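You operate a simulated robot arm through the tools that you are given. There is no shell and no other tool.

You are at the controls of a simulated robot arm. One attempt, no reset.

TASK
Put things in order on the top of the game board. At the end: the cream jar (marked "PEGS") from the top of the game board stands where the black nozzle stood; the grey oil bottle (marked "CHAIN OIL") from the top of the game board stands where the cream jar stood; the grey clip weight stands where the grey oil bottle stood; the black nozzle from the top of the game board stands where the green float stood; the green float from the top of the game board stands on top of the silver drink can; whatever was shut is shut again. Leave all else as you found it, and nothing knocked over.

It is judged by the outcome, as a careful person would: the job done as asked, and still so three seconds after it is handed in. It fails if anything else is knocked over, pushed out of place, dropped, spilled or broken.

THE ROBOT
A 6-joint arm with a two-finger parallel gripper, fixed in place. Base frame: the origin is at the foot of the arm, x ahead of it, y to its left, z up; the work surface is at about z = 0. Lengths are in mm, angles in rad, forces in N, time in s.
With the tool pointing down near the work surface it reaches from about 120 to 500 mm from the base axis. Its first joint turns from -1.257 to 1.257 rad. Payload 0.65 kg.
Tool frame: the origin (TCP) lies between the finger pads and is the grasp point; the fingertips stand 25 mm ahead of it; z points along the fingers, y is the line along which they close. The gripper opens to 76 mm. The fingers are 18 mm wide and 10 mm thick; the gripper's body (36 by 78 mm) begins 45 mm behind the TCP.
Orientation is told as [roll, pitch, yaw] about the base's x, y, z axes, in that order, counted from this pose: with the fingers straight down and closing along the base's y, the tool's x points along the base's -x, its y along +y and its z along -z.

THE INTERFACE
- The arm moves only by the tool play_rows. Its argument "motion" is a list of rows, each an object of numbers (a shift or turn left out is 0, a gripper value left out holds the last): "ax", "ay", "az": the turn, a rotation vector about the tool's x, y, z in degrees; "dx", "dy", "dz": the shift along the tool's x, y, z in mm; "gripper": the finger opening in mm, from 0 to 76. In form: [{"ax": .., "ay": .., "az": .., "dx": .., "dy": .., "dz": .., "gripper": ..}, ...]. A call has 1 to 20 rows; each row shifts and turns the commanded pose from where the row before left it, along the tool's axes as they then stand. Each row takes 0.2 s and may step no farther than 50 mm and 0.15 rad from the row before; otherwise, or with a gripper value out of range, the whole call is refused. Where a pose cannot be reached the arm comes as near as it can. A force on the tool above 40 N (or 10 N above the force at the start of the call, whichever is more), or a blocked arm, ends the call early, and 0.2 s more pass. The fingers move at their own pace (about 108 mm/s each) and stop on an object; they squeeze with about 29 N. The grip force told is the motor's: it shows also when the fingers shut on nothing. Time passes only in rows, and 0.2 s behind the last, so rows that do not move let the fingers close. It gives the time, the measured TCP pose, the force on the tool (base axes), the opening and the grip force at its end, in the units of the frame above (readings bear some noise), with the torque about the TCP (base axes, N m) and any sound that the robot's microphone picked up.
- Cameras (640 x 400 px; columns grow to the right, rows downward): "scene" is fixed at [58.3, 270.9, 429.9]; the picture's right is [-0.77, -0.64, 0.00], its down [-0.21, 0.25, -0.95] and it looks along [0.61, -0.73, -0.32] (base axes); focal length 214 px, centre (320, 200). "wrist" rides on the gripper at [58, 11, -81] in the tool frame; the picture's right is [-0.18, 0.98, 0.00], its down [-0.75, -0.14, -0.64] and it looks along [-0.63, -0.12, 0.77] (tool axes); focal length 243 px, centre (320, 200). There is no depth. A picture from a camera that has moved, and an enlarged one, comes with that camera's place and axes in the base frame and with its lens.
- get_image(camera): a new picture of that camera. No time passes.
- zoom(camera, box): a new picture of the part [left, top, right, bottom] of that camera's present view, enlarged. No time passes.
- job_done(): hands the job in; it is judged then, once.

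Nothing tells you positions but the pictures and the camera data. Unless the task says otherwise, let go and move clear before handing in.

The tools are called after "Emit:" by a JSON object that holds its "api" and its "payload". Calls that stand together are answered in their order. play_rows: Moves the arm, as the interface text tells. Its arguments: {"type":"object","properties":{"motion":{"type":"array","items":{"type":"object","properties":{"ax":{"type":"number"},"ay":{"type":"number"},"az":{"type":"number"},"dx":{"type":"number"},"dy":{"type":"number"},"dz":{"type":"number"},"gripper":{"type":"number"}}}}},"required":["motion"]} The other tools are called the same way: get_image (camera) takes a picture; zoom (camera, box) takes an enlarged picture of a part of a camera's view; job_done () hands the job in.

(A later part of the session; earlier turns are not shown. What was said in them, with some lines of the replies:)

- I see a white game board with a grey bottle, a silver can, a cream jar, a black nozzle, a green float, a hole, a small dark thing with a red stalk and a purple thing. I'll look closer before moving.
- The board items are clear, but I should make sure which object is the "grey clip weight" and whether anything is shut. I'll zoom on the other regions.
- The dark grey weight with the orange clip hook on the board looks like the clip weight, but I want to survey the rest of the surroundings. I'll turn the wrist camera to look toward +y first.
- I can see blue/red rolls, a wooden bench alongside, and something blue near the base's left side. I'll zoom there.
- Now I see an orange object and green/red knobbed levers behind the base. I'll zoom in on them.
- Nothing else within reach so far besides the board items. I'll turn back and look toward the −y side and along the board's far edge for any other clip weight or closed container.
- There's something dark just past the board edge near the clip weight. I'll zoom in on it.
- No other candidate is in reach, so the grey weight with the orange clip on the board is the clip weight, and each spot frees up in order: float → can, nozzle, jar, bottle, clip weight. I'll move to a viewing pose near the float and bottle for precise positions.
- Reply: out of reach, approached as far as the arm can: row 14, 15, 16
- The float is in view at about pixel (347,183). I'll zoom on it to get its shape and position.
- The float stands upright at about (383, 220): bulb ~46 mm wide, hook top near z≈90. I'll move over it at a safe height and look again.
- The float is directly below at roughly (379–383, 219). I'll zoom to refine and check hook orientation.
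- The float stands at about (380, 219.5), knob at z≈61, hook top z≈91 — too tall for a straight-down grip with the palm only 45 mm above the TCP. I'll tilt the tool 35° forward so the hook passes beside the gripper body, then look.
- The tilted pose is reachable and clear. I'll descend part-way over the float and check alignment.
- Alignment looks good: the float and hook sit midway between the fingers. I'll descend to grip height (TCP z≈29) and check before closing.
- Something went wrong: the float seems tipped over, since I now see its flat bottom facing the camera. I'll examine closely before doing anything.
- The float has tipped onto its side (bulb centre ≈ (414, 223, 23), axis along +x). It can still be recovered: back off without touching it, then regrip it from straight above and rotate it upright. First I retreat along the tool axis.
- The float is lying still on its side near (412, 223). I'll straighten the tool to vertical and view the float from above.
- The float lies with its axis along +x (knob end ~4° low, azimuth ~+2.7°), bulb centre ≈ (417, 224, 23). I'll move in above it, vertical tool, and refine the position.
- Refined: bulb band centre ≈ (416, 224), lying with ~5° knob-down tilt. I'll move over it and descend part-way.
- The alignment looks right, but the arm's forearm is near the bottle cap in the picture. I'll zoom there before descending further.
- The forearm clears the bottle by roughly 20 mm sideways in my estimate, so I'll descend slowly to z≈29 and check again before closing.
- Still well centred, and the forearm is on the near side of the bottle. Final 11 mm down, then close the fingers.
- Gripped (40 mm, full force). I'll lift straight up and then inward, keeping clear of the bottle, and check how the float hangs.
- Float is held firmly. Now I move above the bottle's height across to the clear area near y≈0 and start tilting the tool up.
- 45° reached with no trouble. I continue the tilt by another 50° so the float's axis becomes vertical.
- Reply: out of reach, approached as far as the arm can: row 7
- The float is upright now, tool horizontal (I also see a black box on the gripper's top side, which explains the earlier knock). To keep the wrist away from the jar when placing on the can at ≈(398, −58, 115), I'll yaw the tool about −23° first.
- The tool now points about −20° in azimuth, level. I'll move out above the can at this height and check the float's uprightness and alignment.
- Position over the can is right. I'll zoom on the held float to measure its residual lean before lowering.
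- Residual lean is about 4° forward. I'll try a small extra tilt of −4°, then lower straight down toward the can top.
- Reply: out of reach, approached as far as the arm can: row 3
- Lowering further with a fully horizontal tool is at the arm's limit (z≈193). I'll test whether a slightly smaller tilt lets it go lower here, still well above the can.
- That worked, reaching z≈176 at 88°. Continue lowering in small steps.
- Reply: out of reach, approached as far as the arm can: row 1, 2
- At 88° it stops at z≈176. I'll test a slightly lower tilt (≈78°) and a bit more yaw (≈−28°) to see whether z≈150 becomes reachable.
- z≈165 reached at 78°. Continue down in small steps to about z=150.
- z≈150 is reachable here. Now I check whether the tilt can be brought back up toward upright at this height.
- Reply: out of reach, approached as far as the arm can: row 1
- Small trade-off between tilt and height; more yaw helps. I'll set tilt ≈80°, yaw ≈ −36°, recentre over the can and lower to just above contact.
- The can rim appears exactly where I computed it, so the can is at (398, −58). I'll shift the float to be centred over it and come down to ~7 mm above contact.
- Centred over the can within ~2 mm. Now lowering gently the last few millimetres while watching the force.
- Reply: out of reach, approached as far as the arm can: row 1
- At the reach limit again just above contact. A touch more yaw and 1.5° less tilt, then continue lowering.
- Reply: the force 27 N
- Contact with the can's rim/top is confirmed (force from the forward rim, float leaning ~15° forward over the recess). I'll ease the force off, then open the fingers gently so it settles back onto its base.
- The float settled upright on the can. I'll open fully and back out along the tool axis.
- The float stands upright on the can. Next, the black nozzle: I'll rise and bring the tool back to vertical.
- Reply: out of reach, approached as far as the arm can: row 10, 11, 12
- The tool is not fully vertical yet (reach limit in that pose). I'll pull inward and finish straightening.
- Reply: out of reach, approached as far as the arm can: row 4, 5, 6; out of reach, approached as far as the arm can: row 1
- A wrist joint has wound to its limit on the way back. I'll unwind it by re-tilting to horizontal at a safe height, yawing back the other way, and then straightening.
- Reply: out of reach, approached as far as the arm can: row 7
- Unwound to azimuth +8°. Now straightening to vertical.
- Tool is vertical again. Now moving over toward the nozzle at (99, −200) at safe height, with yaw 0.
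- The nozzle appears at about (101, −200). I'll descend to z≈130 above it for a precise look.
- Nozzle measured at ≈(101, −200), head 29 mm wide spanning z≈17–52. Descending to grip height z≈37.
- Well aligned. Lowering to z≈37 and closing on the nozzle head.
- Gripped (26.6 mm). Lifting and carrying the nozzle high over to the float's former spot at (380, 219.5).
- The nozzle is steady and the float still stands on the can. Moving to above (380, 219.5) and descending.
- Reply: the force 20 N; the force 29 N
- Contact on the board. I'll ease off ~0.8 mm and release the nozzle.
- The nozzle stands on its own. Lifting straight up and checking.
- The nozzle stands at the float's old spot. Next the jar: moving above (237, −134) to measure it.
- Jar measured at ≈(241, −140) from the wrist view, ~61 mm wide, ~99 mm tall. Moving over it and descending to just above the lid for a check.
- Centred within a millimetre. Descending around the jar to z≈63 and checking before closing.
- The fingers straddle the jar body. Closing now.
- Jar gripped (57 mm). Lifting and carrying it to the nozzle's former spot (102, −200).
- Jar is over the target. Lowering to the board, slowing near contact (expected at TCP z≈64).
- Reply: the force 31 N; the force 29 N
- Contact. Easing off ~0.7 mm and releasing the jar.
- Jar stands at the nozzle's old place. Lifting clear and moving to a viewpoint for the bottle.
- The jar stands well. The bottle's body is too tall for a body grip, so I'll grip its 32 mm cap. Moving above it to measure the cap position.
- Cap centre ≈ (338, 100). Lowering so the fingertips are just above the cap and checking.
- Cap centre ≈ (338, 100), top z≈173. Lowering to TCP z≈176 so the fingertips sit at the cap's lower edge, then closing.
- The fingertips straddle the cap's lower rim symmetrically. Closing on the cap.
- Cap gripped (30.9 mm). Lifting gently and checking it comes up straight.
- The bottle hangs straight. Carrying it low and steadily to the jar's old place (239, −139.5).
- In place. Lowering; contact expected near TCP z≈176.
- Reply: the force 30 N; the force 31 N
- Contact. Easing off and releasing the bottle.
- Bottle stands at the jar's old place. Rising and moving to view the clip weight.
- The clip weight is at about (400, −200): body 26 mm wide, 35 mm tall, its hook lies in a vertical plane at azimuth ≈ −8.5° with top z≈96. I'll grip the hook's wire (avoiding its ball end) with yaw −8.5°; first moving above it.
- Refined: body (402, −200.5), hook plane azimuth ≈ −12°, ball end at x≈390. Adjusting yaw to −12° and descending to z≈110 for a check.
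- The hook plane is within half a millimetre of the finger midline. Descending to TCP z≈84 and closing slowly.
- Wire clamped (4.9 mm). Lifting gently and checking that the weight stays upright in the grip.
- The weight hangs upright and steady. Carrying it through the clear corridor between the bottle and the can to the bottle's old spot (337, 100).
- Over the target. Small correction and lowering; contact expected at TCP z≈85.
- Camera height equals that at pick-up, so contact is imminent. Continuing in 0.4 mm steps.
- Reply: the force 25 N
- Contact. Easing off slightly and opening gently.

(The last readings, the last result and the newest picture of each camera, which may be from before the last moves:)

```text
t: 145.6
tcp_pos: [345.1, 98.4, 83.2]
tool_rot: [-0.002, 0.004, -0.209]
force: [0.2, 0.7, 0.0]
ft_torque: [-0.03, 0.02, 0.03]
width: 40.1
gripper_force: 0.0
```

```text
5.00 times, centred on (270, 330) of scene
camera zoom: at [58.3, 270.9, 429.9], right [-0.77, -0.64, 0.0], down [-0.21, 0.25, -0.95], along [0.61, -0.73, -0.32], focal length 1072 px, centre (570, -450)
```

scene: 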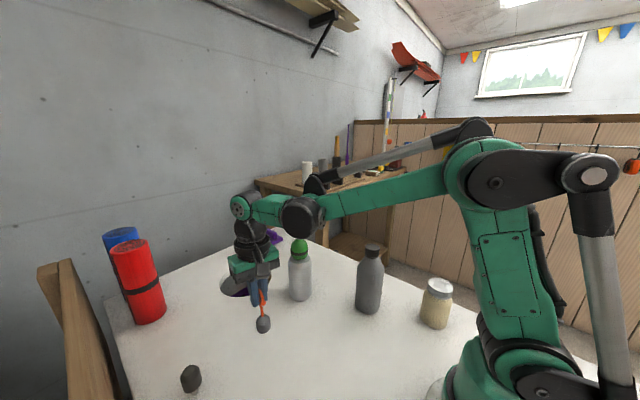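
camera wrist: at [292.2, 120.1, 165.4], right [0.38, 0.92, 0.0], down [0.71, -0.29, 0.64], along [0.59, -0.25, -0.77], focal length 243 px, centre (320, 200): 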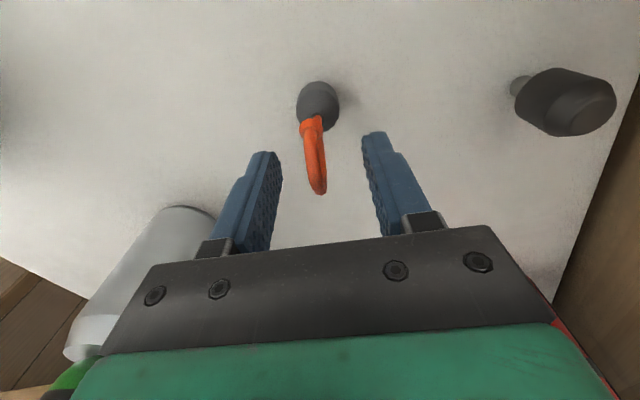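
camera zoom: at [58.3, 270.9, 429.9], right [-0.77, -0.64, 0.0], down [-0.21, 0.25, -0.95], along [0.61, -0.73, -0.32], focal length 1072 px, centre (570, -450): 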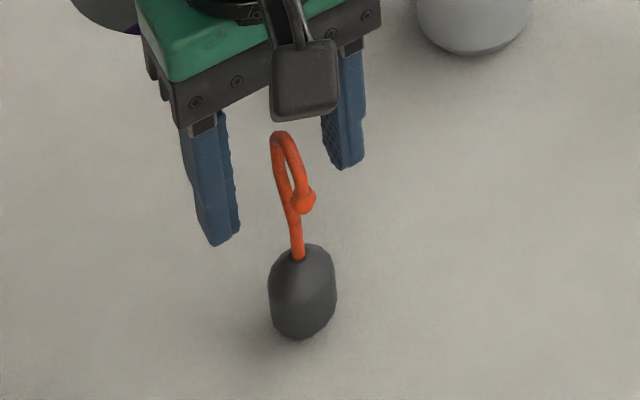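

The clip weight stands at (337, 100). Lifting clear.

Emit:
{"api": "play_rows", "payload": {"motion": [{"dz": -8}, {"dz": -20}, {"dz": -30}, {"dz": -40}, {"dz": -40}, {"dx": 30, "dz": -20}, {"dx": 30, "dz": -20}, {"dx": 10, "dy": -40}, {"dx": 10, "dy": -40}, {}]}}

Emit:
{"api": "get_image", "payload": {"camera": "scene"}}

Emit:
{"api": "get_image", "payload": {"camera": "wrist"}}

```text
t: 147.8
tcp_pos: [249.4, 34.8, 261.3]
tool_rot: [-0.002, 0.006, -0.211]
force: [-0.1, -0.3, 0.3]
ft_torque: [0.0, 0.01, 0.0]
width: 39.7
gripper_force: 0.0
```

```text
taken
```

scene: 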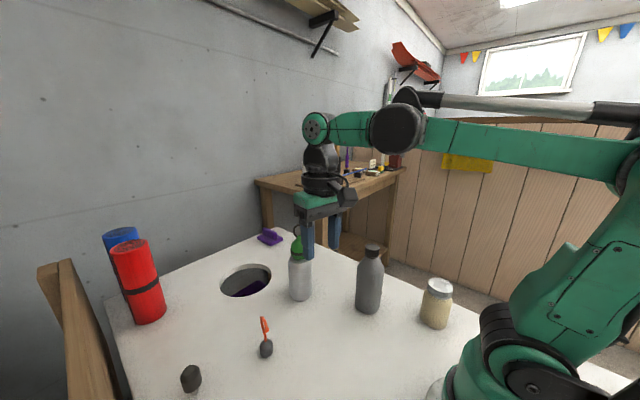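

```text
taken
camera wrist: at [197.0, 57.2, 342.5], right [0.38, 0.92, 0.0], down [0.71, -0.29, 0.64], along [0.59, -0.25, -0.77], focal length 243 px, centre (320, 200)
```

wrist: 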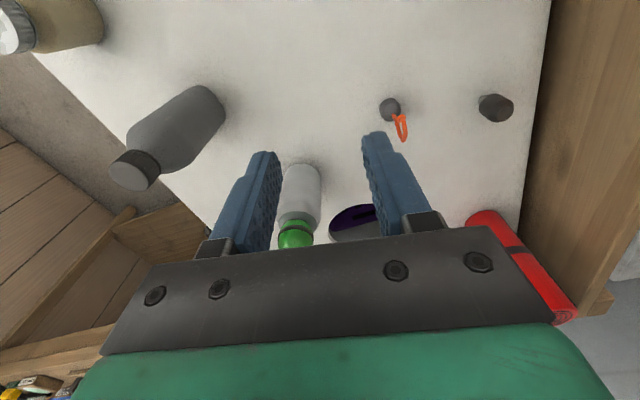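

All five moves are done. A final check with close-ups of each object.

Emit:
{"api": "zoom", "payload": {"camera": "scene", "box": [160, 220, 320, 400]}}

Emit:
{"api": "zoom", "payload": {"camera": "scene", "box": [270, 220, 470, 340]}}

Emit:
{"api": "zoom", "payload": {"camera": "wrist", "box": [260, 80, 540, 260]}}

```text
2.22 times, centred on (240, 310) of scene
camera zoom: at [58.3, 270.9, 429.9], right [-0.77, -0.64, 0.0], down [-0.21, 0.25, -0.95], along [0.61, -0.73, -0.32], focal length 477 px, centre (498, -44)
```

zoom: 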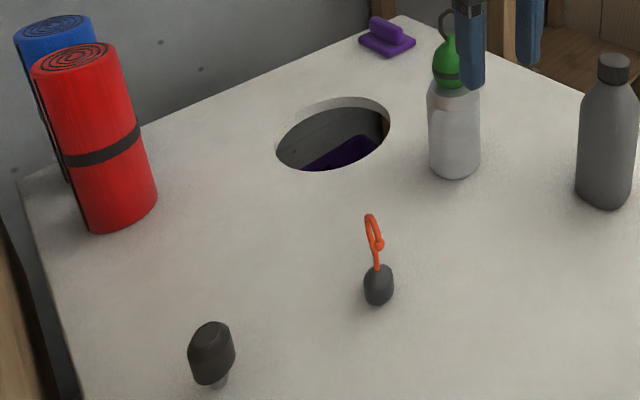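

```text
3.20 times, centred on (370, 280) of scene
camera zoom: at [58.3, 270.9, 429.9], right [-0.77, -0.64, 0.0], down [-0.21, 0.25, -0.95], along [0.61, -0.73, -0.32], focal length 686 px, centre (160, -56)
```

zoom: 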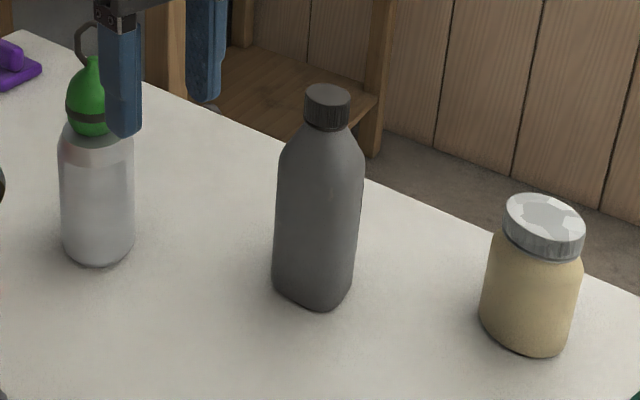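

```text
2.22 times, centred on (400, 170) of wrist
camera zoom: at [197.0, 57.2, 342.5], right [0.38, 0.92, 0.0], down [0.71, -0.29, 0.64], along [0.59, -0.25, -0.77], focal length 539 px, centre (142, 267)
```

zoom: 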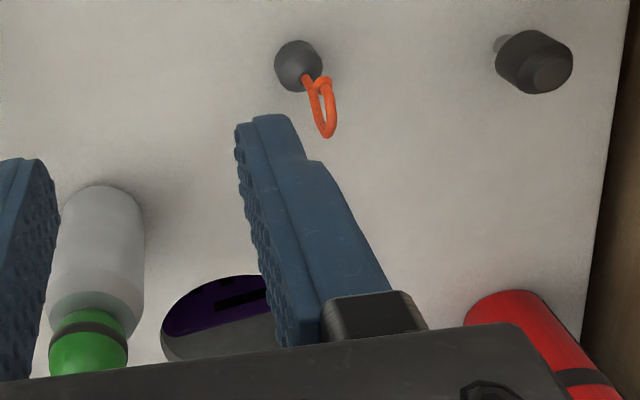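

Everything stands. I'll raise the arm clear and check the float on the can once more.

Emit:
{"api": "play_rows", "payload": {"motion": [{"dz": -35}, {"dz": -35}, {"dz": -35}, {"dz": -20}, {}, {}, {}]}}

Emit:
{"api": "get_image", "payload": {"camera": "scene"}}

Emit:
{"api": "zoom", "payload": {"camera": "scene", "box": [260, 215, 340, 310]}}

Emit:
{"api": "get_image", "payload": {"camera": "wrist"}}

```text
t: 149.4
tcp_pos: [250.9, 36.0, 387.3]
tool_rot: [-0.002, 0.004, -0.21]
force: [0.5, -0.6, -0.2]
ft_torque: [0.0, -0.01, 0.03]
width: 39.9
gripper_force: 0.1
```

```text
taken
```

scene: 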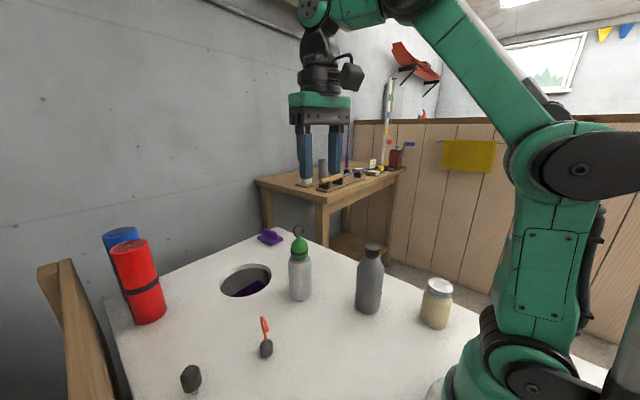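

```text
4.21 times, centred on (300, 262) of scene
camera zoom: at [58.3, 270.9, 429.9], right [-0.77, -0.64, 0.0], down [-0.21, 0.25, -0.95], along [0.61, -0.73, -0.32], focal length 903 px, centre (404, -63)
```

zoom: 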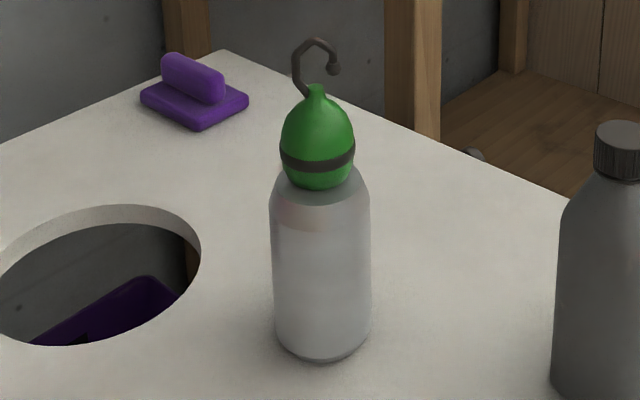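

```text
taken
camera wrist: at [198.0, 57.9, 469.2], right [0.38, 0.92, 0.0], down [0.71, -0.29, 0.64], along [0.59, -0.25, -0.77], focal length 243 px, centre (320, 200)
```

wrist: 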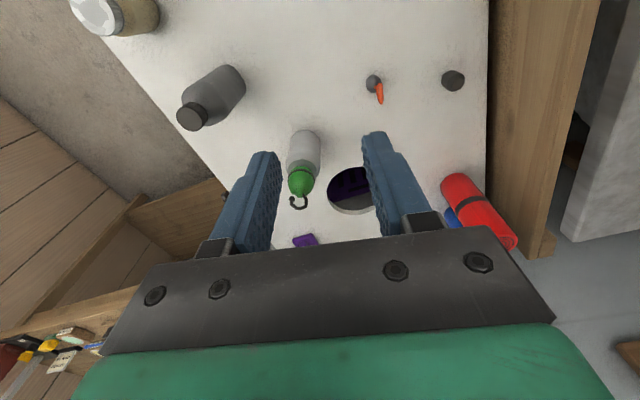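

The float stands upright on the can, and the nozzle, jar, bottle and clip weight each stand in their assigned spots. Nothing else appears to have moved and the arm is clear, so I'm handing it in.

Emit:
{"api": "job_done", "payload": {}}

```text
The job is handed in.
```

The job is handed in. In the last pictures all five objects stood upright in their assigned places, and nothing else looked moved.

| Object | Now stands |
|---|---|
| Green float | on top of the silver can |
| Black nozzle | where the float stood |
| Cream jar ("PEGS") | where the nozzle stood |
| Grey oil bottle ("CHAIN OIL") | where the jar stood |
| Grey clip weight | where the oil bottle stood |

- **Float tipped over once:** on my first attempt to grip it, a box on the gripper that I hadn't noticed knocked the float onto its side on the board. I picked it up again and set it upright on the can. It showed no visible damage.
- **Which object is the clip weight:** I took it to be the dark grey weight with the orange hook. I saw no other candidate within reach.
- **Nothing to shut again:** I opened nothing, and the jar and bottle kept their caps on throughout.

By my measurements each object is within a few millimetres of its target spot.
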